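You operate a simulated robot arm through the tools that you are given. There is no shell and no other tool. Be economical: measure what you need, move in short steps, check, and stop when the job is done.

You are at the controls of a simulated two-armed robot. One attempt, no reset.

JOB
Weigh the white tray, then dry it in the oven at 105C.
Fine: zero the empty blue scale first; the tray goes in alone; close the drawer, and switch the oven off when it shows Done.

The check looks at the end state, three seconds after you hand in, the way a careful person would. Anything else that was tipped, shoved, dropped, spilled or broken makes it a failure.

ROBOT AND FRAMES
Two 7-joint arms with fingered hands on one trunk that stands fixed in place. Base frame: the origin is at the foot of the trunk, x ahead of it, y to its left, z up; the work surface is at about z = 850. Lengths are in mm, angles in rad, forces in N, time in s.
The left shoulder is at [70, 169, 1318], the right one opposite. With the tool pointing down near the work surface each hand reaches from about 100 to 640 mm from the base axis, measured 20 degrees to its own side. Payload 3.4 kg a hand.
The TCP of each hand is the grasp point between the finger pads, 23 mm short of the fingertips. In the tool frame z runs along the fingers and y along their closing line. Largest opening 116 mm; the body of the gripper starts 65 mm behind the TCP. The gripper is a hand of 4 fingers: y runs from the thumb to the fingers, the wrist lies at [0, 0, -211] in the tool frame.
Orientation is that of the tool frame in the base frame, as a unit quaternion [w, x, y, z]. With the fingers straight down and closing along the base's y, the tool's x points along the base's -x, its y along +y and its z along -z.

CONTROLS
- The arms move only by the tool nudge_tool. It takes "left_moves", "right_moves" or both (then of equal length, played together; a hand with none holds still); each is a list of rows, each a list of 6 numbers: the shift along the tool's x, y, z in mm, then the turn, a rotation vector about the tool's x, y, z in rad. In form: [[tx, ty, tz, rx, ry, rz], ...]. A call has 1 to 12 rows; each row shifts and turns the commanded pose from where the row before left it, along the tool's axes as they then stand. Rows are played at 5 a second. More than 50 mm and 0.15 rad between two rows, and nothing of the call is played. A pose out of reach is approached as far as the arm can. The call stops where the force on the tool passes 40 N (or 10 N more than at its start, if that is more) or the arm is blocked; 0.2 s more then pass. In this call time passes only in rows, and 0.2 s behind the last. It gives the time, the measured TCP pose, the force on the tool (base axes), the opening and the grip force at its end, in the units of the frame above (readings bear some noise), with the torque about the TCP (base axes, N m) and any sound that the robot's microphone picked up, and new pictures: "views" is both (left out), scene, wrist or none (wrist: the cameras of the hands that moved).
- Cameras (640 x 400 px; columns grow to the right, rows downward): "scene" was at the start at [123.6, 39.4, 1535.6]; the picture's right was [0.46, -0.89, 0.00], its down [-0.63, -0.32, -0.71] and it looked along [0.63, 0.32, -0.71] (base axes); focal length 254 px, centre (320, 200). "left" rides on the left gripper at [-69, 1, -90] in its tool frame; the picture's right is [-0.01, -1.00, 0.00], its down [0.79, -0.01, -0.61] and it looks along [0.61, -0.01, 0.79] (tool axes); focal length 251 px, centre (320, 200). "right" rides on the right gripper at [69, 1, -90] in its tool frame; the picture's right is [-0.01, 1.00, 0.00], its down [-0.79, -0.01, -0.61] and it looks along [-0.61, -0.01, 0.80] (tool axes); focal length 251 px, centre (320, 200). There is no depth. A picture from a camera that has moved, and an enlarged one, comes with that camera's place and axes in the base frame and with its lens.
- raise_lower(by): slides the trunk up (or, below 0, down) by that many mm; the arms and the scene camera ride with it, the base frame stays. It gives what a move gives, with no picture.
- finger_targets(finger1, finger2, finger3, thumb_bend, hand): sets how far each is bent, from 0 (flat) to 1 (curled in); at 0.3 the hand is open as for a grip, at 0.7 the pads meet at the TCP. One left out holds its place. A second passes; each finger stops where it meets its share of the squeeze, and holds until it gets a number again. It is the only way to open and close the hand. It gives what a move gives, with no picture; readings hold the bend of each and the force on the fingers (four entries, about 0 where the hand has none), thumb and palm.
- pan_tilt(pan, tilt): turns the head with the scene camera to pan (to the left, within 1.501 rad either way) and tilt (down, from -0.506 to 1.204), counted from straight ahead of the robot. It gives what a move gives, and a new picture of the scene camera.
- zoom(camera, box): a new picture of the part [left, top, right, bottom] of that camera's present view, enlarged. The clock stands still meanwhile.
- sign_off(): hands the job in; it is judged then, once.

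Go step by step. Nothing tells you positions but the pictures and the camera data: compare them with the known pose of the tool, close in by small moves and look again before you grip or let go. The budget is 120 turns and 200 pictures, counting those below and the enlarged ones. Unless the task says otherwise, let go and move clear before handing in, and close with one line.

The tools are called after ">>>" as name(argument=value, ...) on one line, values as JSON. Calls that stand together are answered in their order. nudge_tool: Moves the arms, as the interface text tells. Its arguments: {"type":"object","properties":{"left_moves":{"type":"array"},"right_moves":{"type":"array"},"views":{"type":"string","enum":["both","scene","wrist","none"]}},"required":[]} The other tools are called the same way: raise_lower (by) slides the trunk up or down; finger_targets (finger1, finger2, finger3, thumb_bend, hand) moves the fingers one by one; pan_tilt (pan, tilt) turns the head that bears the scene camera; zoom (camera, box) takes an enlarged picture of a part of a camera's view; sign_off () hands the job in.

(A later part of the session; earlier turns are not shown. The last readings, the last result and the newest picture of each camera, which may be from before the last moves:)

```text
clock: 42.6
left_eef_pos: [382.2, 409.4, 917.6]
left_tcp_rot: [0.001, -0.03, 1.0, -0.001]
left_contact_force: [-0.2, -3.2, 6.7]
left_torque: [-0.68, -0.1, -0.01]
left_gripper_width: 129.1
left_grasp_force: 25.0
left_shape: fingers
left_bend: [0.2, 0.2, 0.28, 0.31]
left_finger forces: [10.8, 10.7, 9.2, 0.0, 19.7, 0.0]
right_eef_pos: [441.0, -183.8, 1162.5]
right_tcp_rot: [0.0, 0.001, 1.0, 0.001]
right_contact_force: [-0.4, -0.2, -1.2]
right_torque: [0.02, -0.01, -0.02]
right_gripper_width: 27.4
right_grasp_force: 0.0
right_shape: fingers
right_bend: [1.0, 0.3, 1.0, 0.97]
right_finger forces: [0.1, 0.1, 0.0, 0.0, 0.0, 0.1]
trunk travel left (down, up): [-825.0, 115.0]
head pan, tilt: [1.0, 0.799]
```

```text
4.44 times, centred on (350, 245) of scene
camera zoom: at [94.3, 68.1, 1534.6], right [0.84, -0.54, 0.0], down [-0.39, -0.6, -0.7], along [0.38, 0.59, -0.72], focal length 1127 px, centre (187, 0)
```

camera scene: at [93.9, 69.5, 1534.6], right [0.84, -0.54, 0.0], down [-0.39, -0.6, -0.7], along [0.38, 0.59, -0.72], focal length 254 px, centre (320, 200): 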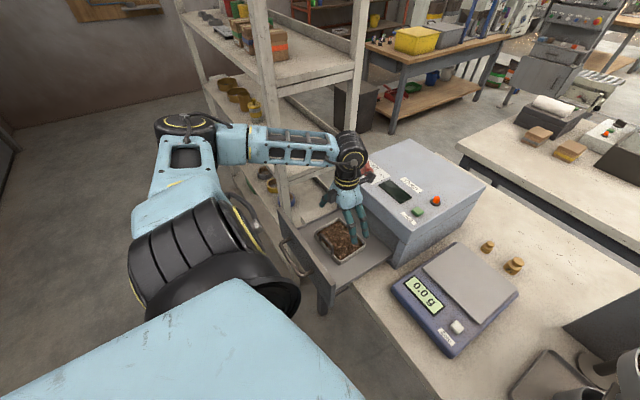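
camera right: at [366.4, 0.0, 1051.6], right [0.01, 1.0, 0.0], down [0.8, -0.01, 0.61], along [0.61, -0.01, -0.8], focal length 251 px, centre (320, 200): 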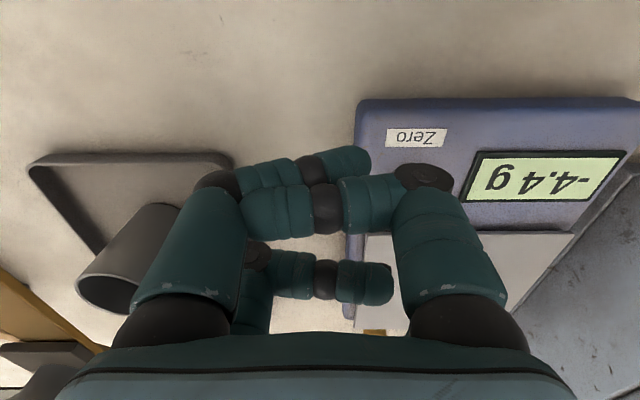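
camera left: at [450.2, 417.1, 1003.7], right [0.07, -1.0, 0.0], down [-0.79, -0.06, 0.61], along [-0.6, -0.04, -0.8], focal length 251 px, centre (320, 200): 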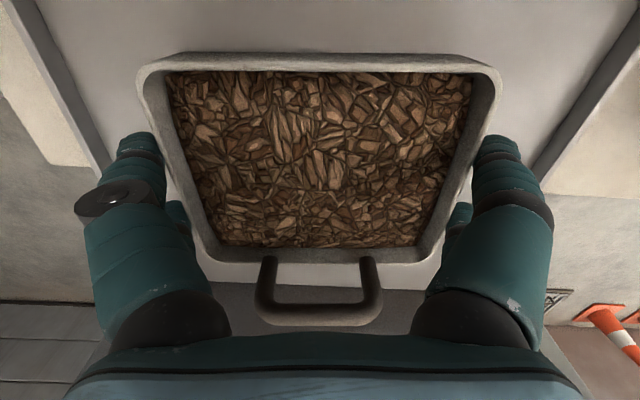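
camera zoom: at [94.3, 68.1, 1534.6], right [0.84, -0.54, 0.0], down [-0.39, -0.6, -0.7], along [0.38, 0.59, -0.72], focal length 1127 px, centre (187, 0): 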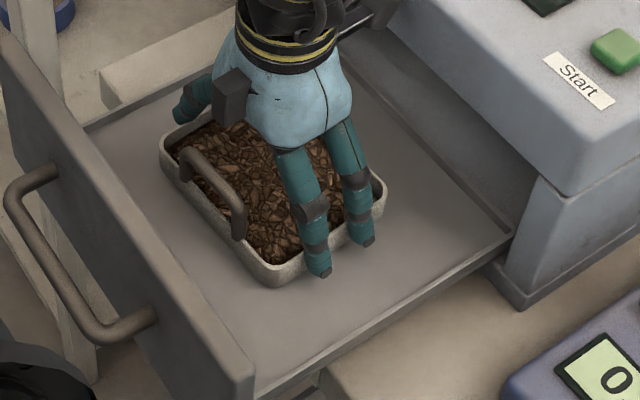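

The grip is 25 N on the side walls. I'll lift slowly and check that the tray stays level.

>>> nudge_tool(left_moves=[[0, 2, -4, 0, 0, 0], [0, 1, -4, 0, 0, 0], [0, 0, -4, 0, 0, 0], [0, 0, -4, 0, 0, 0]], views="wrist")

>>> zoom(camera="scene", box=[300, 200, 400, 290])

```text
clock: 43.6
left_eef_pos: [381.0, 415.5, 934.5]
left_tcp_rot: [0.0, -0.031, 1.0, 0.0]
left_contact_force: [0.7, -0.5, -1.9]
left_torque: [-0.02, -0.01, 0.01]
left_gripper_width: 128.8
left_grasp_force: 24.7
left_shape: fingers
left_bend: [0.18, 0.18, 0.29, 0.31]
left_finger forces: [12.0, 12.1, 7.9, 0.0, 17.5, 0.1]
right_eef_pos: [441.5, -182.8, 1162.7]
right_tcp_rot: [0.001, 0.001, 1.0, -0.001]
right_contact_force: [0.5, 0.1, 0.1]
right_torque: [0.0, 0.03, 0.01]
right_gripper_width: 27.2
right_grasp_force: 0.1
right_shape: fingers
right_bend: [1.0, 0.3, 1.0, 0.97]
right_finger forces: [0.1, 0.0, 0.0, 0.0, 0.0, 0.1]
trunk travel left (down, up): [-825.0, 115.0]
head pan, tilt: [1.0, 0.799]
camera left: at [450.2, 421.1, 1024.1], right [0.07, -1.0, 0.0], down [-0.79, -0.05, 0.61], along [-0.61, -0.04, -0.79], focal length 251 px, centre (320, 200)
```

left: 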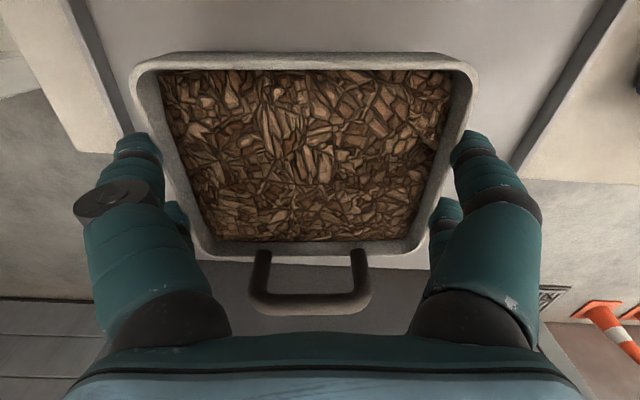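

```text
4.44 times, centred on (350, 245) of scene
camera zoom: at [95.5, 70.6, 1534.4], right [0.84, -0.54, 0.0], down [-0.39, -0.6, -0.7], along [0.38, 0.59, -0.72], focal length 1127 px, centre (187, 0)
```

zoom: 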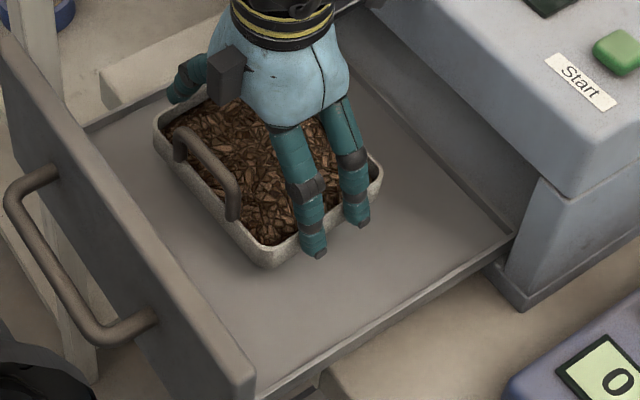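

The tray is level and held by about 2 N of lift. I'll raise it well clear, straighten the yaw, and carry it toward -y along the front of the bench.

>>> nudge_tool(left_moves=[[4, 0, -22, 0, 0, 0], [4, 0, -22, 0, 0, 0], [4, 0, -22, 0, 0, 0], [4, 0, -22, 0, 0, 0.02], [4, 0, -22, 0, 0, 0.02], [0, 0, -20, 0, 0, 0.02]], views="none")

>>> nudge_tool(left_moves=[[0, -15, 0, 0, 0, 0], [0, -27, 0, 0, 0, 0], [0, -27, 0, 0, 0, 0], [0, -27, 0, 0, 0, 0], [0, -27, 0, 0, 0, 0], [0, -27, 0, 0, 0, 0], [0, -27, 0, 0, 0, 0], [0, -27, 0, 0, 0, 0], [0, -27, 0, 0, 0, 0], [0, -27, 0, 0, 0, 0], [0, -20, 0, 0, 0, 0], [0, -12, 0, 0, 0, 0]], views="both")

```text
clock: 45.0
left_eef_pos: [361.0, 413.8, 1060.4]
left_tcp_rot: [-0.001, 0.0, 1.0, 0.0]
left_contact_force: [-0.9, 0.2, -2.3]
left_torque: [0.0, -0.05, 0.0]
left_gripper_width: 128.5
left_grasp_force: 24.4
left_shape: fingers
left_bend: [0.18, 0.18, 0.29, 0.31]
left_finger forces: [11.9, 11.8, 7.7, 0.1, 17.3, 0.0]
right_eef_pos: [440.0, -182.8, 1162.8]
right_tcp_rot: [0.0, 0.0, 1.0, -0.001]
right_contact_force: [0.1, 0.2, 0.1]
right_torque: [-0.01, -0.01, -0.01]
right_gripper_width: 27.3
right_grasp_force: 0.0
right_shape: fingers
right_bend: [1.0, 0.3, 1.0, 0.97]
right_finger forces: [0.0, 0.1, 0.0, 0.0, 0.0, 0.0]
trunk travel left (down, up): [-825.0, 115.0]
head pan, tilt: [1.0, 0.799]
```

```text
clock: 47.6
left_eef_pos: [362.5, 121.6, 1061.8]
left_tcp_rot: [0.0, 0.0, 1.0, 0.0]
left_contact_force: [0.2, 0.9, -3.0]
left_torque: [-0.01, 0.0, -0.04]
left_gripper_width: 127.6
left_grasp_force: 22.9
left_shape: fingers
left_bend: [0.18, 0.18, 0.3, 0.32]
left_finger forces: [11.1, 11.2, 7.3, 0.1, 16.4, 0.0]
right_eef_pos: [442.4, -182.2, 1163.2]
right_tcp_rot: [0.0, 0.0, 1.0, 0.0]
right_contact_force: [-0.2, 0.0, -0.3]
right_torque: [-0.01, -0.01, -0.03]
right_gripper_width: 27.4
right_grasp_force: 0.0
right_shape: fingers
right_bend: [1.0, 0.3, 1.0, 0.97]
right_finger forces: [0.0, 0.1, 0.0, 0.0, 0.1, 0.1]
trunk travel left (down, up): [-825.0, 115.0]
head pan, tilt: [1.0, 0.799]
camera scene: at [95.5, 69.5, 1534.4], right [0.84, -0.54, 0.0], down [-0.39, -0.6, -0.7], along [0.38, 0.59, -0.72], focal length 254 px, centre (320, 200)
camera left: at [430.0, 123.0, 1153.5], right [0.01, -1.0, 0.0], down [-0.79, -0.01, 0.61], along [-0.61, 0.0, -0.79], focal length 251 px, centre (320, 200)
```

scene: 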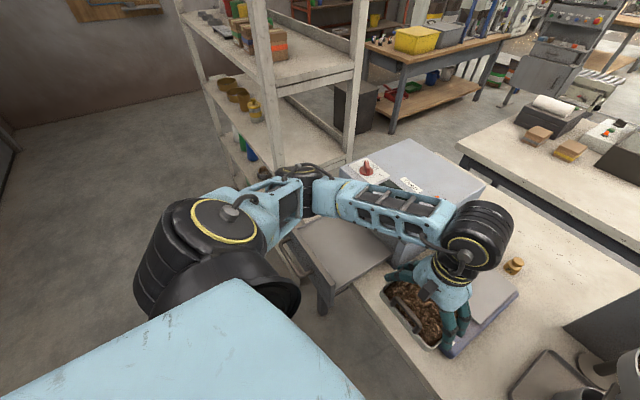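
left: 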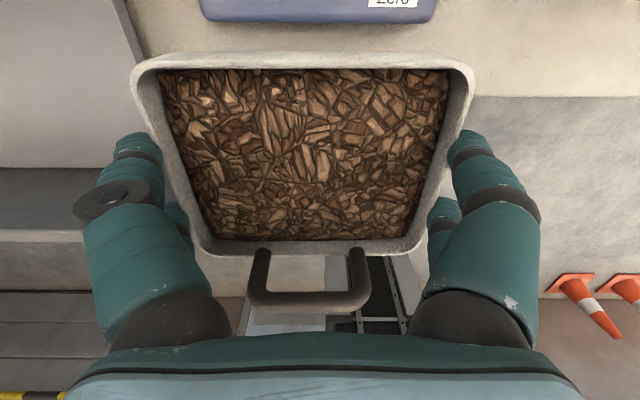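

>>> nudge_tool(left_moves=[[-15, 0, 0, 0, 0, 0], [-25, 0, 0, 0, 0, 0], [-25, 0, 0, 0, 0, 0], [-25, 0, 0, 0, 0, 0], [-25, 0, 0, 0, 0, 0], [-25, 0, 0, 0, 0, 0], [-25, 0, 0, 0, 0, 0], [-25, 0, 0, 0, 0, 0], [-20, 0, 0, 0, 0, 0], [-13, 0, 0, 0, 0, 0]], views="wrist")

>>> pan_tilt(pan=0.35, tilt=0.8)

```text
clock: 49.9
left_eef_pos: [586.0, 121.6, 1063.3]
left_tcp_rot: [0.001, 0.0, 1.0, 0.0]
left_contact_force: [0.7, 0.3, -2.2]
left_torque: [-0.04, -0.02, -0.02]
left_gripper_width: 127.7
left_grasp_force: 22.9
left_shape: fingers
left_bend: [0.18, 0.18, 0.3, 0.32]
left_finger forces: [10.8, 11.3, 7.3, 0.0, 16.3, 0.0]
right_eef_pos: [441.3, -182.9, 1161.9]
right_tcp_rot: [0.0, 0.0, 1.0, 0.0]
right_contact_force: [-0.4, -0.7, 0.0]
right_torque: [-0.01, -0.02, 0.03]
right_gripper_width: 27.4
right_grasp_force: 0.0
right_shape: fingers
right_bend: [1.0, 0.3, 1.0, 0.97]
right_finger forces: [0.0, 0.0, 0.1, 0.0, 0.0, 0.0]
trunk travel left (down, up): [-825.0, 115.0]
head pan, tilt: [1.0, 0.799]
camera left: at [654.6, 122.1, 1153.0], right [0.01, -1.0, 0.0], down [-0.79, -0.01, 0.61], along [-0.61, 0.0, -0.79], focal length 251 px, centre (320, 200)
```

left: 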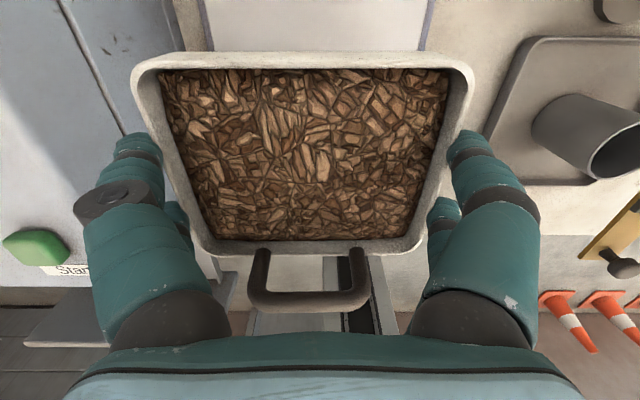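

```text
clock: 50.9
left_eef_pos: [585.7, 121.1, 1063.1]
left_tcp_rot: [0.0, 0.001, 1.0, 0.0]
left_contact_force: [0.3, 0.6, -2.6]
left_torque: [-0.01, 0.03, 0.04]
left_gripper_width: 127.6
left_grasp_force: 23.5
left_shape: fingers
left_bend: [0.18, 0.18, 0.3, 0.32]
left_finger forces: [10.7, 11.2, 7.1, 0.0, 16.1, 0.0]
right_eef_pos: [442.2, -182.7, 1161.8]
right_tcp_rot: [0.0, 0.0, 1.0, 0.0]
right_contact_force: [-0.3, 0.8, -0.5]
right_torque: [-0.02, 0.0, 0.0]
right_gripper_width: 27.1
right_grasp_force: 0.2
right_shape: fingers
right_bend: [1.0, 0.3, 1.0, 0.97]
right_finger forces: [0.0, 0.1, 0.0, 0.0, 0.1, 0.0]
trunk travel left (down, up): [-825.0, 115.0]
head pan, tilt: [0.351, 0.799]
camera scene: at [127.7, 29.8, 1534.4], right [0.34, -0.94, 0.0], down [-0.67, -0.25, -0.7], along [0.65, 0.24, -0.72], focal length 254 px, centre (320, 200)
```

scene: 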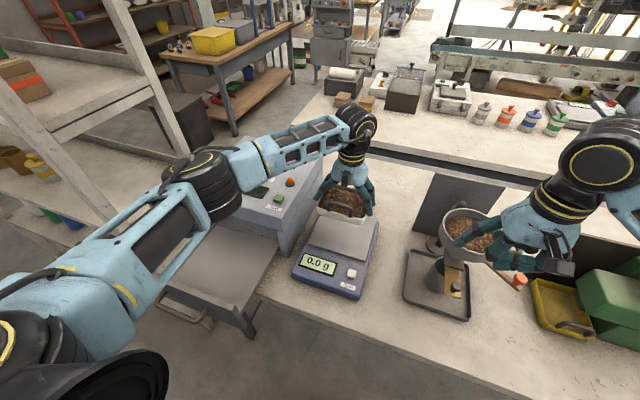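

>>> nudge_tool(left_moves=[[-5, 0, 22, 0, 0, 0], [0, 0, 22, 0, 0, 0], [0, 0, 22, 0, 0, 0], [0, 0, 20, 0, 0, 0]], views="none")

>>> zoom(camera="scene", box=[270, 150, 410, 310])

```text
clock: 51.9
left_eef_pos: [590.4, 123.3, 976.9]
left_tcp_rot: [0.0, 0.0, 1.0, 0.0]
left_contact_force: [-0.3, 0.8, -2.3]
left_torque: [-0.04, -0.03, -0.01]
left_gripper_width: 127.5
left_grasp_force: 22.7
left_shape: fingers
left_bend: [0.18, 0.18, 0.3, 0.32]
left_finger forces: [10.8, 11.2, 7.2, 0.0, 16.2, 0.1]
right_eef_pos: [441.9, -182.5, 1161.5]
right_tcp_rot: [-0.001, 0.0, 1.0, -0.001]
right_contact_force: [-0.9, 0.7, 0.9]
right_torque: [0.05, 0.01, 0.01]
right_gripper_width: 27.5
right_grasp_force: 0.1
right_shape: fingers
right_bend: [1.0, 0.3, 1.0, 0.97]
right_finger forces: [0.0, 0.1, 0.0, 0.0, 0.0, 0.0]
trunk travel left (down, up): [-825.0, 115.0]
head pan, tilt: [0.351, 0.799]
```

```text
2.50 times, centred on (340, 230) of scene
camera zoom: at [128.3, 29.6, 1534.4], right [0.34, -0.94, 0.0], down [-0.67, -0.25, -0.7], along [0.65, 0.24, -0.72], focal length 634 px, centre (270, 125)
```

zoom: 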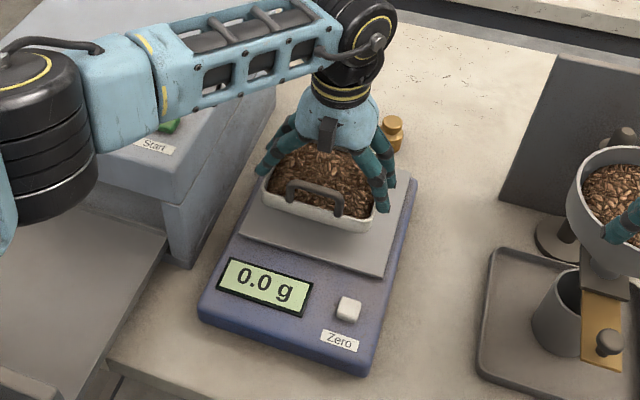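

>>> nudge_tool(left_moves=[[0, 0, 8, 0, 0, 0], [0, 0, 8, 0, 0, 0], [0, 0, 5, 0, 0, 0], [0, 0, 4, 0, 0, 0]], views="none")

>>> zoom(camera="scene", box=[290, 170, 400, 300])

```text
clock: 52.9
left_eef_pos: [591.2, 123.6, 951.5]
left_tcp_rot: [-0.001, 0.0, 1.0, 0.0]
left_contact_force: [0.4, -0.5, -1.5]
left_torque: [-0.02, -0.01, -0.01]
left_gripper_width: 127.4
left_grasp_force: 22.2
left_shape: fingers
left_bend: [0.18, 0.18, 0.3, 0.32]
left_finger forces: [10.7, 11.0, 7.2, 0.1, 16.1, 0.0]
right_eef_pos: [441.9, -181.9, 1162.2]
right_tcp_rot: [0.0, 0.0, 1.0, -0.001]
right_contact_force: [0.8, 0.2, 0.3]
right_torque: [0.02, -0.02, 0.01]
right_gripper_width: 27.4
right_grasp_force: 0.0
right_shape: fingers
right_bend: [1.0, 0.3, 1.0, 0.97]
right_finger forces: [0.1, 0.0, 0.1, 0.0, 0.0, 0.0]
trunk travel left (down, up): [-825.0, 115.0]
head pan, tilt: [0.351, 0.799]
```

```text
3.08 times, centred on (345, 235) of scene
camera zoom: at [127.8, 29.6, 1534.4], right [0.34, -0.94, 0.0], down [-0.67, -0.25, -0.7], along [0.65, 0.24, -0.72], focal length 780 px, centre (243, 92)
```

zoom: 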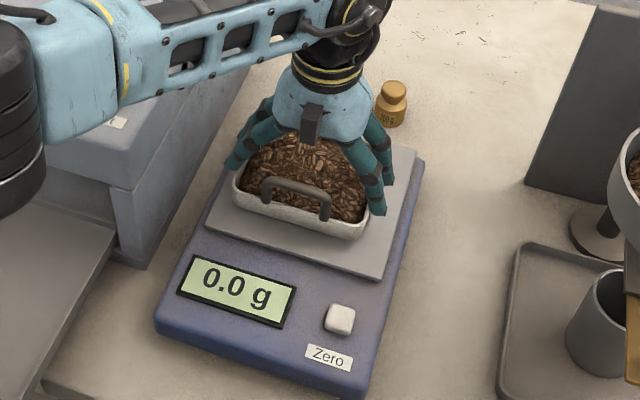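

>>> nudge_tool(left_moves=[[0, 0, 3, 0, 0, 0], [0, 0, 3, 0, 0, 0], [0, 0, 3, 0, 0, 0]], views="none")

>>> zoom(camera="scene", box=[290, 170, 400, 300])

```text
clock: 53.7
left_eef_pos: [591.8, 123.6, 941.9]
left_tcp_rot: [0.001, 0.0, 1.0, 0.0]
left_contact_force: [-0.7, 0.5, -1.4]
left_torque: [-0.03, -0.05, 0.03]
left_gripper_width: 127.5
left_grasp_force: 22.5
left_shape: fingers
left_bend: [0.18, 0.18, 0.3, 0.32]
left_finger forces: [10.7, 11.1, 7.2, 0.0, 16.2, 0.0]
right_eef_pos: [441.5, -183.9, 1162.9]
right_tcp_rot: [0.0, -0.001, 1.0, 0.001]
right_contact_force: [0.2, 0.4, 0.5]
right_torque: [-0.02, 0.0, -0.03]
right_gripper_width: 27.3
right_grasp_force: 0.1
right_shape: fingers
right_bend: [1.0, 0.3, 1.0, 0.97]
right_finger forces: [0.0, 0.0, 0.0, 0.0, 0.0, 0.0]
trunk travel left (down, up): [-825.0, 115.0]
head pan, tilt: [0.351, 0.799]
```

```text
3.08 times, centred on (345, 235) of scene
camera zoom: at [127.8, 29.7, 1534.4], right [0.34, -0.94, 0.0], down [-0.67, -0.25, -0.7], along [0.65, 0.24, -0.72], focal length 780 px, centre (243, 92)
```

zoom: 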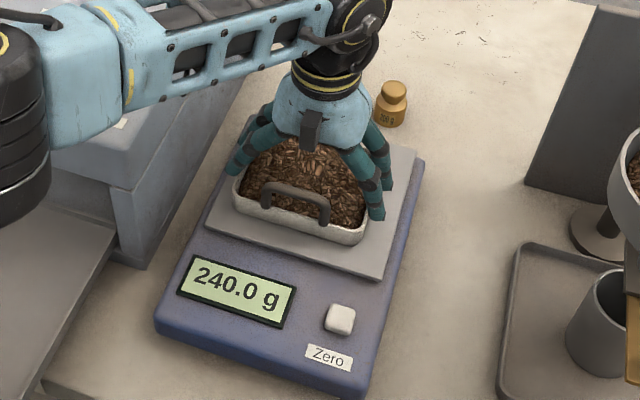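

It reads 240.0 g while still held. I'll open the fingers so the tray rests alone, and check the stable reading.

>>> finger_targets(hand="left", finger1=0.12, finger2=0.12, finger3=0.18, thumb_bend=0.18)

>>> nudge_tool(left_moves=[[0, 0, -3, 0, 0, 0], [0, 0, -3, 0, 0, 0], [0, 0, 0, 0, 0, 0], [0, 0, 0, 0, 0, 0], [0, 0, 0, 0, 0, 0]], views="wrist")

>>> zoom(camera="scene", box=[290, 170, 400, 300])

```text
clock: 54.7
left_eef_pos: [591.0, 123.2, 943.3]
left_tcp_rot: [0.0, 0.0, 1.0, 0.0]
left_contact_force: [-0.2, 0.3, -0.1]
left_torque: [0.01, -0.05, 0.0]
left_gripper_width: 143.8
left_grasp_force: 0.1
left_shape: fingers
left_bend: [0.12, 0.12, 0.18, 0.18]
left_finger forces: [0.1, 0.0, 0.0, 0.0, 0.0, 0.0]
right_eef_pos: [440.3, -183.2, 1160.4]
right_tcp_rot: [0.001, -0.001, 1.0, 0.0]
right_contact_force: [0.8, -0.1, -0.3]
right_torque: [0.02, 0.03, -0.01]
right_gripper_width: 27.4
right_grasp_force: 0.1
right_shape: fingers
right_bend: [1.0, 0.3, 1.0, 0.97]
right_finger forces: [0.0, 0.0, 0.0, 0.0, 0.0, 0.0]
trunk travel left (down, up): [-825.0, 115.0]
head pan, tilt: [0.351, 0.799]
```

```text
clock: 55.9
left_eef_pos: [590.3, 122.6, 949.7]
left_tcp_rot: [0.0, 0.0, 1.0, 0.0]
left_contact_force: [-0.1, 0.1, 0.1]
left_torque: [0.0, 0.01, -0.02]
left_gripper_width: 143.8
left_grasp_force: 0.0
left_shape: fingers
left_bend: [0.12, 0.12, 0.18, 0.18]
left_finger forces: [0.0, 0.0, 0.0, 0.0, 0.0, 0.0]
right_eef_pos: [441.4, -182.8, 1162.5]
right_tcp_rot: [0.0, 0.0, 1.0, 0.001]
right_contact_force: [-0.4, -0.5, 0.2]
right_torque: [-0.02, 0.01, 0.01]
right_gripper_width: 27.2
right_grasp_force: 0.1
right_shape: fingers
right_bend: [1.0, 0.3, 1.0, 0.97]
right_finger forces: [0.0, 0.0, 0.0, 0.1, 0.1, 0.0]
trunk travel left (down, up): [-825.0, 115.0]
head pan, tilt: [0.351, 0.799]
camera left: at [659.0, 124.0, 1039.5], right [0.01, -1.0, 0.0], down [-0.79, -0.01, 0.61], along [-0.61, -0.01, -0.79], focal length 251 px, centre (320, 200)
```

left: 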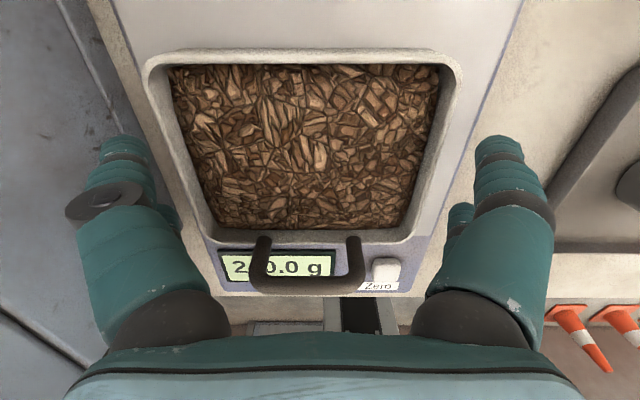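

```text
3.08 times, centred on (345, 235) of scene
camera zoom: at [127.3, 29.6, 1534.5], right [0.34, -0.94, 0.0], down [-0.67, -0.25, -0.7], along [0.65, 0.24, -0.72], focal length 780 px, centre (243, 92)
```

zoom: 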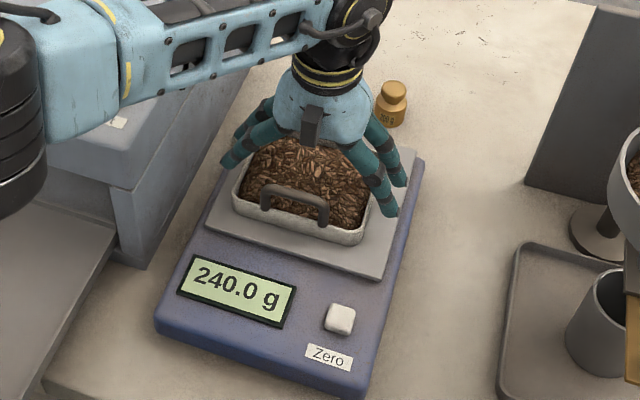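

The reading is stable at 240.0 g with the hand free. I'll centre the hand on the tray, go back down and regrip.

>>> nudge_tool(left_moves=[[0, 6, 3, 0, 0, 0], [0, 0, 4, 0, 0, 0]], views="none")

>>> finger_targets(hand="left", finger1=0.45, finger2=0.45, finger3=0.45, thumb_bend=0.45)

>>> nudge_tool(left_moves=[[0, 0, -4, 0, 0, 0], [0, 0, -5, 0, 0, 0], [0, 0, -8, 0, 0, 0]], views="wrist")

>>> zoom(camera="scene", box=[290, 170, 400, 300])

```text
clock: 56.5
left_eef_pos: [590.6, 129.4, 941.9]
left_tcp_rot: [0.0, 0.001, 1.0, 0.001]
left_contact_force: [0.7, 0.5, 0.9]
left_torque: [0.0, -0.01, -0.01]
left_gripper_width: 143.8
left_grasp_force: 0.1
left_shape: fingers
left_bend: [0.12, 0.12, 0.18, 0.18]
left_finger forces: [0.0, 0.0, 0.0, 0.0, 0.0, 0.0]
right_eef_pos: [441.2, -183.9, 1162.2]
right_tcp_rot: [0.0, 0.0, 1.0, 0.0]
right_contact_force: [-0.1, -0.4, 0.2]
right_torque: [0.01, 0.0, -0.02]
right_gripper_width: 27.4
right_grasp_force: 0.1
right_shape: fingers
right_bend: [1.0, 0.3, 1.0, 0.97]
right_finger forces: [0.0, 0.1, 0.0, 0.0, 0.0, 0.0]
trunk travel left (down, up): [-825.0, 115.0]
head pan, tilt: [0.351, 0.799]
```

```text
clock: 57.5
left_eef_pos: [589.9, 128.9, 942.3]
left_tcp_rot: [0.001, 0.0, 1.0, 0.0]
left_contact_force: [0.5, -2.9, 7.1]
left_torque: [-0.72, -0.01, 0.07]
left_gripper_width: 126.2
left_grasp_force: 21.0
left_shape: fingers
left_bend: [0.2, 0.2, 0.3, 0.32]
left_finger forces: [8.4, 9.3, 8.8, 0.1, 16.0, 0.0]
right_eef_pos: [441.1, -184.2, 1163.2]
right_tcp_rot: [-0.001, 0.0, 1.0, 0.001]
right_contact_force: [-0.2, 0.3, -0.4]
right_torque: [0.03, -0.03, -0.02]
right_gripper_width: 27.4
right_grasp_force: 0.1
right_shape: fingers
right_bend: [1.0, 0.3, 1.0, 0.97]
right_finger forces: [0.0, 0.0, 0.1, 0.1, 0.1, 0.1]
trunk travel left (down, up): [-825.0, 115.0]
head pan, tilt: [0.351, 0.799]
```

```text
clock: 58.3
left_eef_pos: [589.4, 130.0, 959.2]
left_tcp_rot: [0.001, 0.0, 1.0, 0.0]
left_contact_force: [0.2, 0.0, -2.6]
left_torque: [-0.04, 0.0, 0.01]
left_gripper_width: 126.4
left_grasp_force: 20.7
left_shape: fingers
left_bend: [0.18, 0.18, 0.31, 0.33]
left_finger forces: [9.6, 10.4, 7.5, 0.1, 14.0, 0.1]
right_eef_pos: [441.2, -181.6, 1161.9]
right_tcp_rot: [-0.001, 0.0, 1.0, 0.0]
right_contact_force: [-0.7, 0.6, -0.3]
right_torque: [-0.01, -0.04, 0.01]
right_gripper_width: 27.4
right_grasp_force: 0.0
right_shape: fingers
right_bend: [1.0, 0.3, 1.0, 0.97]
right_finger forces: [0.0, 0.0, 0.0, 0.0, 0.0, 0.0]
trunk travel left (down, up): [-825.0, 115.0]
head pan, tilt: [0.351, 0.799]
camera left: at [658.1, 130.8, 1049.3], right [0.01, -1.0, 0.0], down [-0.79, -0.01, 0.61], along [-0.61, -0.01, -0.79], focal length 251 px, centre (320, 200)
```

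left: 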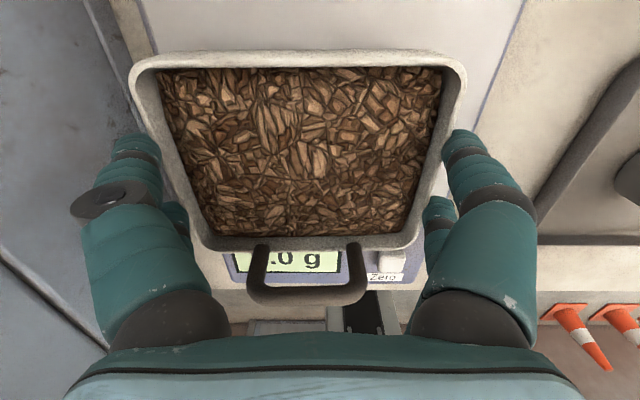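

```text
3.08 times, centred on (345, 235) of scene
camera zoom: at [127.3, 29.5, 1534.4], right [0.34, -0.94, 0.0], down [-0.67, -0.25, -0.7], along [0.65, 0.24, -0.72], focal length 780 px, centre (243, 92)
```

zoom: 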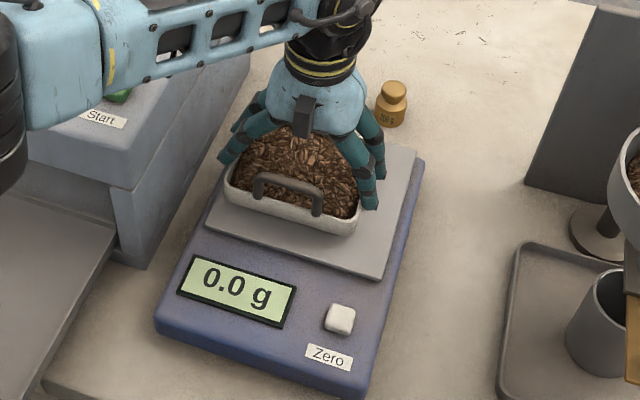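

The tray is lifted and the scale is back to 0.0 g. I'll carry it back the way it came, to the drawer.

>>> nudge_tool(left_moves=[[0, 0, -15, 0, 0, 0], [0, 0, -22, 0, 0, 0], [0, 0, -22, 0, 0, 0], [0, 0, -22, 0, 0, 0], [0, 0, -22, 0, 0, 0], [12, 0, 0, 0, 0, 0], [25, 0, 0, 0, 0, 0], [25, 0, 0, 0, 0, 0], [25, 0, 0, 0, 0, 0], [25, 0, 0, 0, 0, 0], [25, 0, 0, 0, 0, 0], [25, 0, 0, 0, 0, 0]], views="none")

>>> nudge_tool(left_moves=[[25, 0, 0, 0, 0, 0], [25, 0, 0, 0, 0, 0], [16, 5, 0, 0, 0, 0], [0, 20, 0, 0, 0, 0], [0, 30, 0, 0, 0, 0], [0, 30, 0, 0, 0, 0], [0, 30, 0, 0, 0, 0], [0, 30, 0, 0, 0, 0], [0, 30, 0, 0, 0, 0], [0, 30, 0, 0, 0, 0], [0, 30, 0, 0, 0, 0], [0, 30, 0, 0, 0, 0]], views="none")

>>> pan_tilt(pan=0.9, tilt=0.85)

```text
clock: 60.9
left_eef_pos: [427.5, 129.9, 1062.0]
left_tcp_rot: [0.0, 0.0, 1.0, 0.0]
left_contact_force: [0.0, 0.9, -1.9]
left_torque: [-0.05, -0.02, -0.01]
left_gripper_width: 125.8
left_grasp_force: 20.6
left_shape: fingers
left_bend: [0.18, 0.18, 0.32, 0.33]
left_finger forces: [9.4, 10.5, 7.5, 0.0, 13.9, 0.1]
right_eef_pos: [439.7, -182.3, 1162.8]
right_tcp_rot: [-0.001, 0.0, 1.0, 0.0]
right_contact_force: [-0.1, -0.8, -0.4]
right_torque: [0.01, -0.02, 0.01]
right_gripper_width: 27.1
right_grasp_force: 0.1
right_shape: fingers
right_bend: [1.0, 0.3, 1.0, 0.97]
right_finger forces: [0.0, 0.1, 0.1, 0.0, 0.1, 0.0]
trunk travel left (down, up): [-825.0, 115.0]
head pan, tilt: [0.351, 0.799]
```

```text
clock: 63.5
left_eef_pos: [362.3, 397.1, 1061.1]
left_tcp_rot: [0.0, 0.0, 1.0, -0.001]
left_contact_force: [0.0, -0.7, -2.7]
left_torque: [-0.03, 0.0, 0.0]
left_gripper_width: 125.3
left_grasp_force: 19.1
left_shape: fingers
left_bend: [0.18, 0.18, 0.32, 0.34]
left_finger forces: [8.3, 9.5, 7.3, 0.1, 13.4, 0.0]
right_eef_pos: [441.0, -182.3, 1161.4]
right_tcp_rot: [0.0, 0.001, 1.0, 0.0]
right_contact_force: [0.0, 0.3, -0.5]
right_torque: [0.02, 0.01, -0.01]
right_gripper_width: 27.3
right_grasp_force: 0.0
right_shape: fingers
right_bend: [1.0, 0.3, 1.0, 0.97]
right_finger forces: [0.0, 0.0, 0.0, 0.1, 0.0, 0.0]
trunk travel left (down, up): [-825.0, 115.0]
head pan, tilt: [0.351, 0.799]
```

```text
clock: 64.5
left_eef_pos: [363.1, 395.2, 1060.6]
left_tcp_rot: [0.0, 0.0, 1.0, 0.001]
left_contact_force: [-0.5, -0.7, -2.3]
left_torque: [-0.03, 0.0, 0.0]
left_gripper_width: 125.0
left_grasp_force: 18.8
left_shape: fingers
left_bend: [0.18, 0.18, 0.32, 0.34]
left_finger forces: [8.4, 9.5, 7.2, 0.0, 13.5, 0.0]
right_eef_pos: [441.7, -182.8, 1163.0]
right_tcp_rot: [0.0, -0.001, 1.0, 0.0]
right_contact_force: [0.4, 0.6, 0.1]
right_torque: [0.02, -0.03, -0.01]
right_gripper_width: 27.3
right_grasp_force: 0.1
right_shape: fingers
right_bend: [1.0, 0.3, 1.0, 0.97]
right_finger forces: [0.1, 0.0, 0.0, 0.0, 0.0, 0.0]
trunk travel left (down, up): [-825.0, 115.0]
head pan, tilt: [0.901, 0.85]
camera scene: at [100.4, 63.4, 1530.4], right [0.78, -0.62, 0.0], down [-0.47, -0.59, -0.66], along [0.41, 0.52, -0.75], focal length 254 px, centre (320, 200)
```

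scene: 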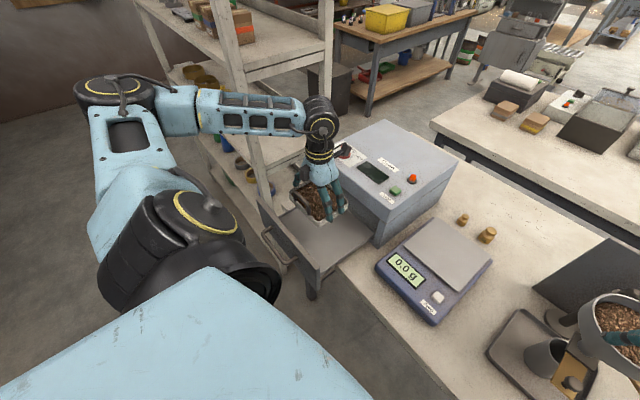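

>>> nudge_tool(left_moves=[[-12, 8, 0, 0, 0, 0], [-12, 8, 15, 0, 0, 0], [0, 0, 25, 0, 0, 0], [0, 0, 25, 0, 0, 0], [0, 0, 25, 0, 0, 0], [0, 0, 20, 0, 0, 0], [0, 0, 15, 0, 0, 0]], views="wrist")

>>> zoom(camera="scene", box=[260, 160, 380, 280])

```text
clock: 66.0
left_eef_pos: [387.4, 409.2, 935.9]
left_tcp_rot: [0.0, 0.0, 1.0, 0.0]
left_contact_force: [-0.9, -0.1, -3.6]
left_torque: [-0.01, -0.01, -0.01]
left_gripper_width: 125.1
left_grasp_force: 18.4
left_shape: fingers
left_bend: [0.18, 0.18, 0.32, 0.34]
left_finger forces: [7.6, 8.8, 7.0, 0.0, 13.1, 0.0]
right_eef_pos: [441.1, -183.0, 1163.7]
right_tcp_rot: [0.0, 0.0, 1.0, 0.001]
right_contact_force: [-0.4, 0.1, 1.1]
right_torque: [0.03, 0.0, 0.03]
right_gripper_width: 27.1
right_grasp_force: 0.0
right_shape: fingers
right_bend: [1.0, 0.3, 1.0, 0.97]
right_finger forces: [0.1, 0.0, 0.0, 0.0, 0.1, 0.1]
trunk travel left (down, up): [-825.0, 115.0]
head pan, tilt: [0.901, 0.85]
camera left: at [455.7, 410.6, 1027.4], right [0.01, -1.0, 0.0], down [-0.79, -0.01, 0.61], along [-0.61, -0.01, -0.79], focal length 251 px, centre (320, 200)
```

left: 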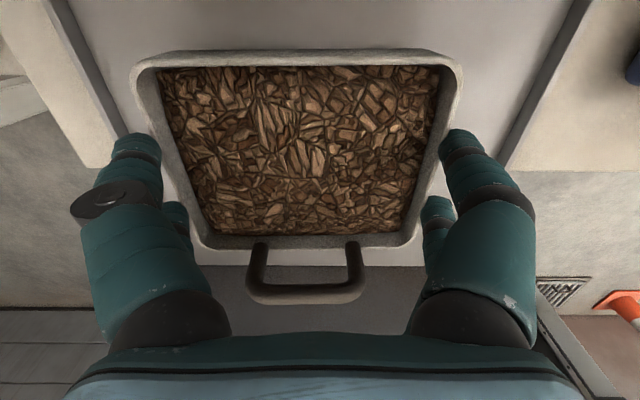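

```text
3.33 times, centred on (320, 220) of scene
camera zoom: at [100.4, 63.7, 1530.4], right [0.78, -0.62, 0.0], down [-0.47, -0.59, -0.66], along [0.41, 0.52, -0.75], focal length 845 px, centre (320, 133)
```

zoom: 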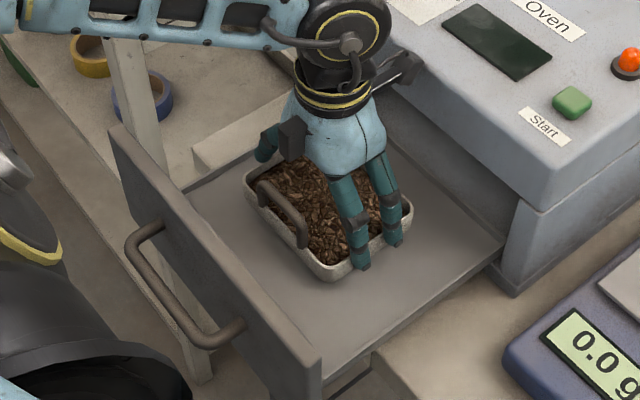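

>>> nudge_tool(left_moves=[[0, 0, 6, 0, 0, 0], [0, 0, 5, 0, 0, 0], [0, 0, 4, 0, 0, 0], [0, 0, 2, 0, 0, 0]], views="none")

```text
clock: 67.0
left_eef_pos: [387.2, 408.9, 920.8]
left_tcp_rot: [0.003, -0.001, 1.0, 0.001]
left_contact_force: [0.4, 5.0, 21.6]
left_torque: [-0.84, -0.13, 0.02]
left_gripper_width: 125.3
left_grasp_force: 19.4
left_shape: fingers
left_bend: [0.17, 0.17, 0.33, 0.36]
left_finger forces: [8.5, 9.7, 7.1, 0.0, 13.0, 0.1]
right_eef_pos: [439.1, -184.0, 1164.8]
right_tcp_rot: [0.001, 0.0, 1.0, 0.001]
right_contact_force: [-0.3, 0.2, 0.4]
right_torque: [0.0, 0.01, 0.0]
right_gripper_width: 27.4
right_grasp_force: 0.0
right_shape: fingers
right_bend: [1.0, 0.3, 1.0, 0.97]
right_finger forces: [0.1, 0.1, 0.0, 0.0, 0.1, 0.2]
trunk travel left (down, up): [-825.0, 115.0]
head pan, tilt: [0.901, 0.85]
```

Contact: 21.6 N upward, so the tray is on the drawer floor. I'll ease up a little and release.

>>> nudge_tool(left_moves=[[0, 0, -2, 0, 0, 0]], views="none")

>>> finger_targets(hand="left", finger1=0.12, finger2=0.12, finger3=0.18, thumb_bend=0.18)

>>> nudge_tool(left_moves=[[0, 4, -5, 0, 0, 0], [0, 0, -15, 0, 0, 0], [0, 0, -30, 0, 0, 0], [0, 0, -40, 0, 0, 0], [0, 0, -40, 0, 0, 0], [0, 0, -40, 0, 0, 0]], views="wrist")

>>> zoom(camera="scene", box=[240, 110, 460, 310])

```text
clock: 67.5
left_eef_pos: [386.0, 409.8, 922.3]
left_tcp_rot: [0.0, 0.0, 1.0, 0.0]
left_contact_force: [0.1, 4.0, 17.7]
left_torque: [-0.69, -0.15, 0.01]
left_gripper_width: 125.2
left_grasp_force: 17.8
left_shape: fingers
left_bend: [0.17, 0.17, 0.33, 0.36]
left_finger forces: [7.9, 8.9, 6.8, 0.0, 12.6, 0.0]
right_eef_pos: [440.5, -183.0, 1163.2]
right_tcp_rot: [0.001, 0.0, 1.0, 0.0]
right_contact_force: [-0.8, -0.4, 0.1]
right_torque: [0.01, 0.02, -0.01]
right_gripper_width: 27.3
right_grasp_force: 0.0
right_shape: fingers
right_bend: [1.0, 0.3, 1.0, 0.97]
right_finger forces: [0.1, 0.0, 0.0, 0.1, 0.0, 0.0]
trunk travel left (down, up): [-825.0, 115.0]
head pan, tilt: [0.901, 0.85]
```

```text
clock: 68.5
left_eef_pos: [388.1, 411.8, 921.3]
left_tcp_rot: [0.0, 0.0, 1.0, 0.0]
left_contact_force: [-0.1, -0.1, 0.1]
left_torque: [-0.02, 0.03, 0.0]
left_gripper_width: 144.4
left_grasp_force: 0.2
left_shape: fingers
left_bend: [0.12, 0.12, 0.18, 0.18]
left_finger forces: [0.1, 0.0, 0.0, 0.0, 0.0, 0.0]
right_eef_pos: [441.9, -181.8, 1161.7]
right_tcp_rot: [0.0, 0.0, 1.0, 0.0]
right_contact_force: [0.5, 0.1, -0.6]
right_torque: [-0.03, 0.01, 0.0]
right_gripper_width: 27.6
right_grasp_force: 0.1
right_shape: fingers
right_bend: [1.0, 0.3, 1.0, 0.97]
right_finger forces: [0.1, 0.1, 0.0, 0.0, 0.0, 0.1]
trunk travel left (down, up): [-825.0, 115.0]
head pan, tilt: [0.901, 0.85]
```

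```text
clock: 69.8
left_eef_pos: [383.9, 414.2, 1090.4]
left_tcp_rot: [0.0, 0.0, 1.0, 0.0]
left_contact_force: [-0.6, 0.9, 0.1]
left_torque: [-0.01, 0.01, 0.04]
left_gripper_width: 144.6
left_grasp_force: 0.1
left_shape: fingers
left_bend: [0.12, 0.12, 0.18, 0.18]
left_finger forces: [0.0, 0.0, 0.0, 0.0, 0.1, 0.0]
right_eef_pos: [442.0, -183.2, 1162.7]
right_tcp_rot: [0.0, 0.0, 1.0, 0.0]
right_contact_force: [0.0, -0.7, 0.1]
right_torque: [0.02, -0.01, -0.02]
right_gripper_width: 27.2
right_grasp_force: 0.1
right_shape: fingers
right_bend: [1.0, 0.3, 1.0, 0.97]
right_finger forces: [0.0, 0.1, 0.0, 0.0, 0.0, 0.0]
trunk travel left (down, up): [-825.0, 115.0]
head pan, tilt: [0.901, 0.85]
camera left: at [452.2, 415.4, 1181.7], right [0.01, -1.0, 0.0], down [-0.8, -0.01, 0.61], along [-0.61, 0.0, -0.8], focal length 251 px, centre (320, 200)
```

left: 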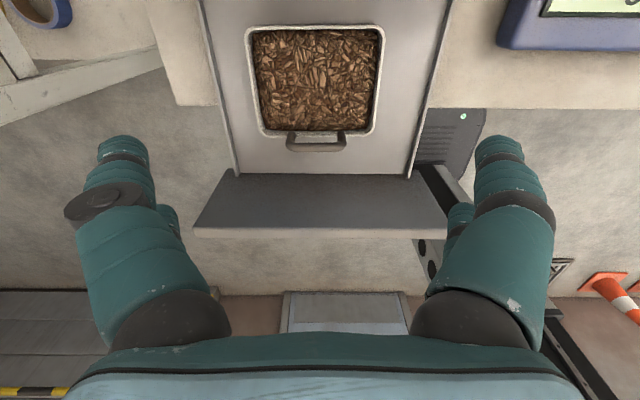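

```text
2.00 times, centred on (350, 210) of scene
camera zoom: at [99.6, 62.7, 1530.5], right [0.78, -0.62, 0.0], down [-0.47, -0.59, -0.66], along [0.41, 0.52, -0.75], focal length 507 px, centre (260, 180)
```

zoom: 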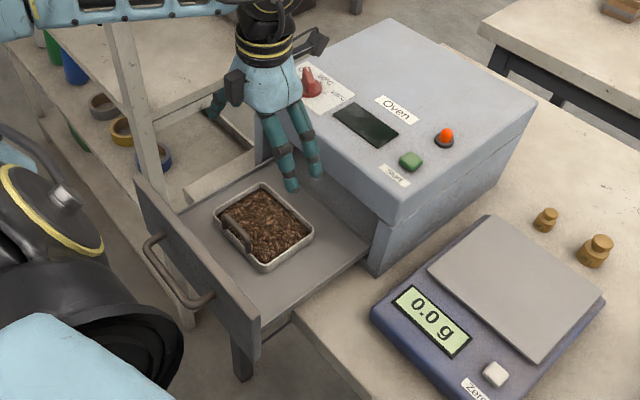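

The tray sits alone in the drawer. To push the drawer shut without the camera hitting the oven, I'll move the left hand back and close its fingers. Then I'll turn it so the camera faces away from the oven.

>>> nudge_tool(left_moves=[[0, 0, -30, 0, 0, 0], [40, 0, 0, 0, 0, 0.14], [40, 0, 0, 0, 0, 0.0], [30, 0, 0, 0, 0, 0.0]], views="none")

>>> nudge_tool(left_moves=[[0, 0, 0, 0, 0, 0.145], [0, 0, 0, 0, 0, 0.145], [0, 0, 0, 0, 0, 0.145], [0, 0, 0, 0, 0, 0.145], [0, 0, 0, 0, 0, 0.145], [0, 0, 0, 0, 0, 0.145], [0, 0, 0, 0, 0, 0.145], [0, 0, 0, 0, 0, 0.145], [0, 0, 0, 0, 0, 0.145], [0, 0, 0, 0, 0, 0.126]], views="none")

>>> nudge_tool(left_moves=[[0, 0, 0, 0, 0, 0.145], [0, 0, 0, 0, 0, 0.145], [0, 0, 0, 0, 0, 0.145], [0, 0, 0, 0, 0, 0.145], [0, 0, 0, 0, 0, 0.145], [0, 0, 0, 0, 0, 0.145], [0, 0, 0, 0, 0, 0.145], [0, 0, 0, 0, 0, 0.145], [0, 0, 0, 0, 0, 0.145], [0, 0, 0, 0, 0, 0.145], [0, 0, 0, 0, 0, 0.1208]], views="none")

>>> finger_targets(hand="left", finger1=0.65, finger2=0.65, finger3=0.65, thumb_bend=0.65)

```text
clock: 70.8
left_eef_pos: [273.1, 424.9, 1119.1]
left_tcp_rot: [0.0, 0.07, 0.998, 0.0]
left_contact_force: [0.0, -0.3, -0.6]
left_torque: [0.04, -0.01, -0.04]
left_gripper_width: 144.3
left_grasp_force: 0.1
left_shape: fingers
left_bend: [0.12, 0.12, 0.18, 0.18]
left_finger forces: [0.0, 0.0, 0.1, 0.1, 0.0, 0.1]
right_eef_pos: [440.7, -182.8, 1163.5]
right_tcp_rot: [0.0, 0.0, 1.0, 0.0]
right_contact_force: [-0.1, 1.3, 0.0]
right_torque: [-0.01, -0.03, 0.02]
right_gripper_width: 27.5
right_grasp_force: 0.1
right_shape: fingers
right_bend: [1.0, 0.3, 1.0, 0.97]
right_finger forces: [0.0, 0.0, 0.0, 0.1, 0.1, 0.1]
trunk travel left (down, up): [-825.0, 115.0]
head pan, tilt: [0.901, 0.85]
```

```text
clock: 73.0
left_eef_pos: [276.3, 423.3, 1121.6]
left_tcp_rot: [0.0, 0.709, 0.705, 0.0]
left_contact_force: [0.1, -0.1, -0.1]
left_torque: [-0.03, 0.0, 0.01]
left_gripper_width: 144.6
left_grasp_force: 0.1
left_shape: fingers
left_bend: [0.12, 0.12, 0.18, 0.18]
left_finger forces: [0.0, 0.0, 0.0, 0.1, 0.0, 0.0]
right_eef_pos: [440.0, -182.4, 1162.7]
right_tcp_rot: [0.0, 0.001, 1.0, 0.0]
right_contact_force: [-0.2, -1.1, 0.5]
right_torque: [0.0, 0.02, -0.01]
right_gripper_width: 27.3
right_grasp_force: 0.0
right_shape: fingers
right_bend: [1.0, 0.3, 1.0, 0.97]
right_finger forces: [0.0, 0.0, 0.1, 0.0, 0.0, 0.0]
trunk travel left (down, up): [-825.0, 115.0]
head pan, tilt: [0.901, 0.85]
```

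```text
clock: 75.5
left_eef_pos: [291.5, 258.3, 1189.0]
left_tcp_rot: [-0.063, 0.964, 0.257, -0.005]
left_contact_force: [0.2, 0.5, 1.1]
left_torque: [0.01, 0.02, 0.01]
left_gripper_width: 144.6
left_grasp_force: 0.1
left_shape: fingers
left_bend: [0.12, 0.12, 0.18, 0.18]
left_finger forces: [0.1, 0.0, 0.0, 0.0, 0.1, 0.0]
left hand out of reach, approached as far as the arm can: row 2, 3, 4, 5, 6, 7, 8, 9, 10, 11
right_eef_pos: [442.7, -183.5, 1161.3]
right_tcp_rot: [-0.001, 0.0, 1.0, 0.0]
right_contact_force: [-0.6, -0.3, -0.6]
right_torque: [-0.03, 0.02, -0.03]
right_gripper_width: 27.5
right_grasp_force: 0.0
right_shape: fingers
right_bend: [1.0, 0.3, 1.0, 0.97]
right_finger forces: [0.0, 0.1, 0.0, 0.0, 0.0, 0.0]
trunk travel left (down, up): [-825.0, 115.0]
head pan, tilt: [0.901, 0.85]
```

```text
clock: 76.5
left_eef_pos: [288.9, 258.1, 1190.0]
left_tcp_rot: [-0.063, 0.965, 0.256, -0.004]
left_contact_force: [-0.7, -0.3, -1.2]
left_torque: [0.0, 0.0, 0.01]
left_gripper_width: 15.3
left_grasp_force: 0.0
left_shape: fingers
left_bend: [0.65, 0.65, 0.65, 0.65]
left_finger forces: [0.1, 0.1, 0.0, 0.1, 0.1, 0.1]
right_eef_pos: [439.9, -182.4, 1162.3]
right_tcp_rot: [0.001, 0.001, 1.0, -0.001]
right_contact_force: [-0.2, -0.1, 0.0]
right_torque: [0.01, 0.02, 0.03]
right_gripper_width: 27.3
right_grasp_force: 0.1
right_shape: fingers
right_bend: [1.0, 0.3, 1.0, 0.97]
right_finger forces: [0.0, 0.0, 0.0, 0.1, 0.0, 0.0]
trunk travel left (down, up): [-825.0, 115.0]
head pan, tilt: [0.901, 0.85]
```

The wrist can't turn that far, so I'll go back to the 90-degree orientation, which I know it reaches, and push the drawer pull with half-closed fingers from there.

>>> nudge_tool(left_moves=[[0, 0, 0, 0, 0, -0.145], [0, 0, 0, 0, 0, -0.145], [0, 0, 0, 0, 0, -0.145], [0, 0, 0, 0, 0, -0.145], [0, 0, 0, 0, 0, -0.145], [0, 0, 0, 0, 0, -0.145], [0, 0, 0, 0, 0, -0.145], [0, 0, 0, 0, 0, -0.145], [0, 0, 0, 0, 0, -0.145], [0, 0, 0, 0, 0, -0.145], [0, 0, 0, 0, 0, -0.1208]], views="none")

>>> finger_targets(hand="left", finger1=0.55, finger2=0.55, finger3=0.55, thumb_bend=0.55)

>>> nudge_tool(left_moves=[[0, -40, 0, 0, 0, 0], [0, -40, 0, 0, 0, 0], [0, -30, 0, 0, 0, 0]], views="wrist")

>>> zoom(camera="scene", box=[200, 110, 420, 310])

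```text
clock: 78.8
left_eef_pos: [289.2, 257.9, 1188.9]
left_tcp_rot: [-0.046, 0.5, 0.863, 0.042]
left_contact_force: [-0.2, -0.2, -0.9]
left_torque: [-0.02, -0.01, -0.03]
left_gripper_width: 15.2
left_grasp_force: 0.0
left_shape: fingers
left_bend: [0.65, 0.65, 0.65, 0.65]
left_finger forces: [0.1, 0.0, 0.0, 0.0, 0.0, 0.0]
right_eef_pos: [441.9, -182.9, 1161.7]
right_tcp_rot: [0.0, 0.0, 1.0, 0.0]
right_contact_force: [0.4, 0.7, -0.8]
right_torque: [-0.03, 0.02, 0.0]
right_gripper_width: 27.5
right_grasp_force: 0.1
right_shape: fingers
right_bend: [1.0, 0.3, 1.0, 0.97]
right_finger forces: [0.1, 0.1, 0.0, 0.1, 0.1, 0.1]
trunk travel left (down, up): [-825.0, 115.0]
head pan, tilt: [0.901, 0.85]
```

```text
clock: 79.8
left_eef_pos: [288.7, 259.3, 1188.7]
left_tcp_rot: [-0.047, 0.5, 0.863, 0.043]
left_contact_force: [0.1, 0.2, -0.3]
left_torque: [-0.02, 0.05, -0.01]
left_gripper_width: 42.9
left_grasp_force: 0.0
left_shape: fingers
left_bend: [0.55, 0.55, 0.55, 0.55]
left_finger forces: [0.1, 0.0, 0.0, 0.0, 0.1, 0.1]
right_eef_pos: [441.6, -182.6, 1162.6]
right_tcp_rot: [0.0, 0.0, 1.0, 0.0]
right_contact_force: [0.0, -0.2, 0.5]
right_torque: [-0.03, 0.01, 0.01]
right_gripper_width: 27.2
right_grasp_force: 0.1
right_shape: fingers
right_bend: [1.0, 0.3, 1.0, 0.97]
right_finger forces: [0.1, 0.1, 0.0, 0.0, 0.0, 0.0]
trunk travel left (down, up): [-825.0, 115.0]
head pan, tilt: [0.901, 0.85]
```

```text
clock: 80.7
left_eef_pos: [259.4, 188.0, 1215.1]
left_tcp_rot: [-0.049, 0.501, 0.863, 0.043]
left_contact_force: [-0.1, -0.2, 0.5]
left_torque: [0.02, 0.0, 0.0]
left_gripper_width: 43.1
left_grasp_force: 0.0
left_shape: fingers
left_bend: [0.55, 0.55, 0.55, 0.55]
left_finger forces: [0.0, 0.0, 0.1, 0.0, 0.0, 0.0]
left hand out of reach, approached as far as the arm can: row 1, 2, 3
right_eef_pos: [441.9, -184.2, 1161.9]
right_tcp_rot: [0.0, -0.001, 1.0, 0.0]
right_contact_force: [-0.2, -0.2, 0.1]
right_torque: [-0.02, 0.01, 0.01]
right_gripper_width: 27.3
right_grasp_force: 0.0
right_shape: fingers
right_bend: [1.0, 0.3, 1.0, 0.97]
right_finger forces: [0.0, 0.0, 0.0, 0.1, 0.1, 0.0]
trunk travel left (down, up): [-825.0, 115.0]
head pan, tilt: [0.901, 0.85]
camera left: at [297.0, 119.2, 1296.3], right [-0.86, -0.5, -0.03], down [-0.37, 0.61, 0.7], along [-0.34, 0.62, -0.71], focal length 251 px, centre (320, 200)
```

left: 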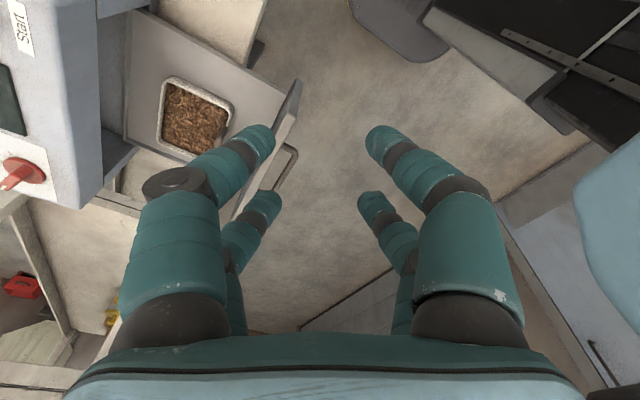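

```text
2.00 times, centred on (310, 210) of scene
camera zoom: at [100.2, 62.2, 1530.5], right [0.78, -0.62, 0.0], down [-0.47, -0.59, -0.66], along [0.41, 0.52, -0.75], focal length 507 px, centre (340, 180)
```

zoom: 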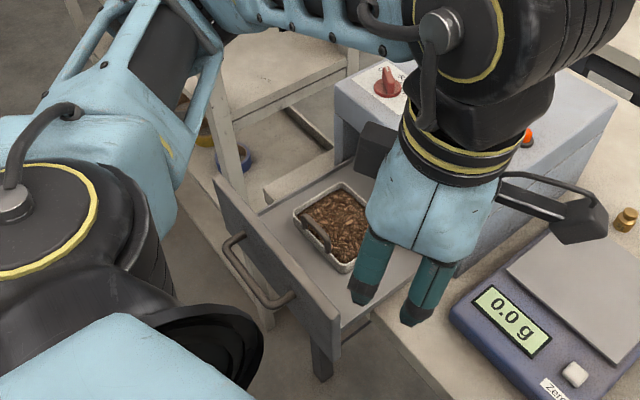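

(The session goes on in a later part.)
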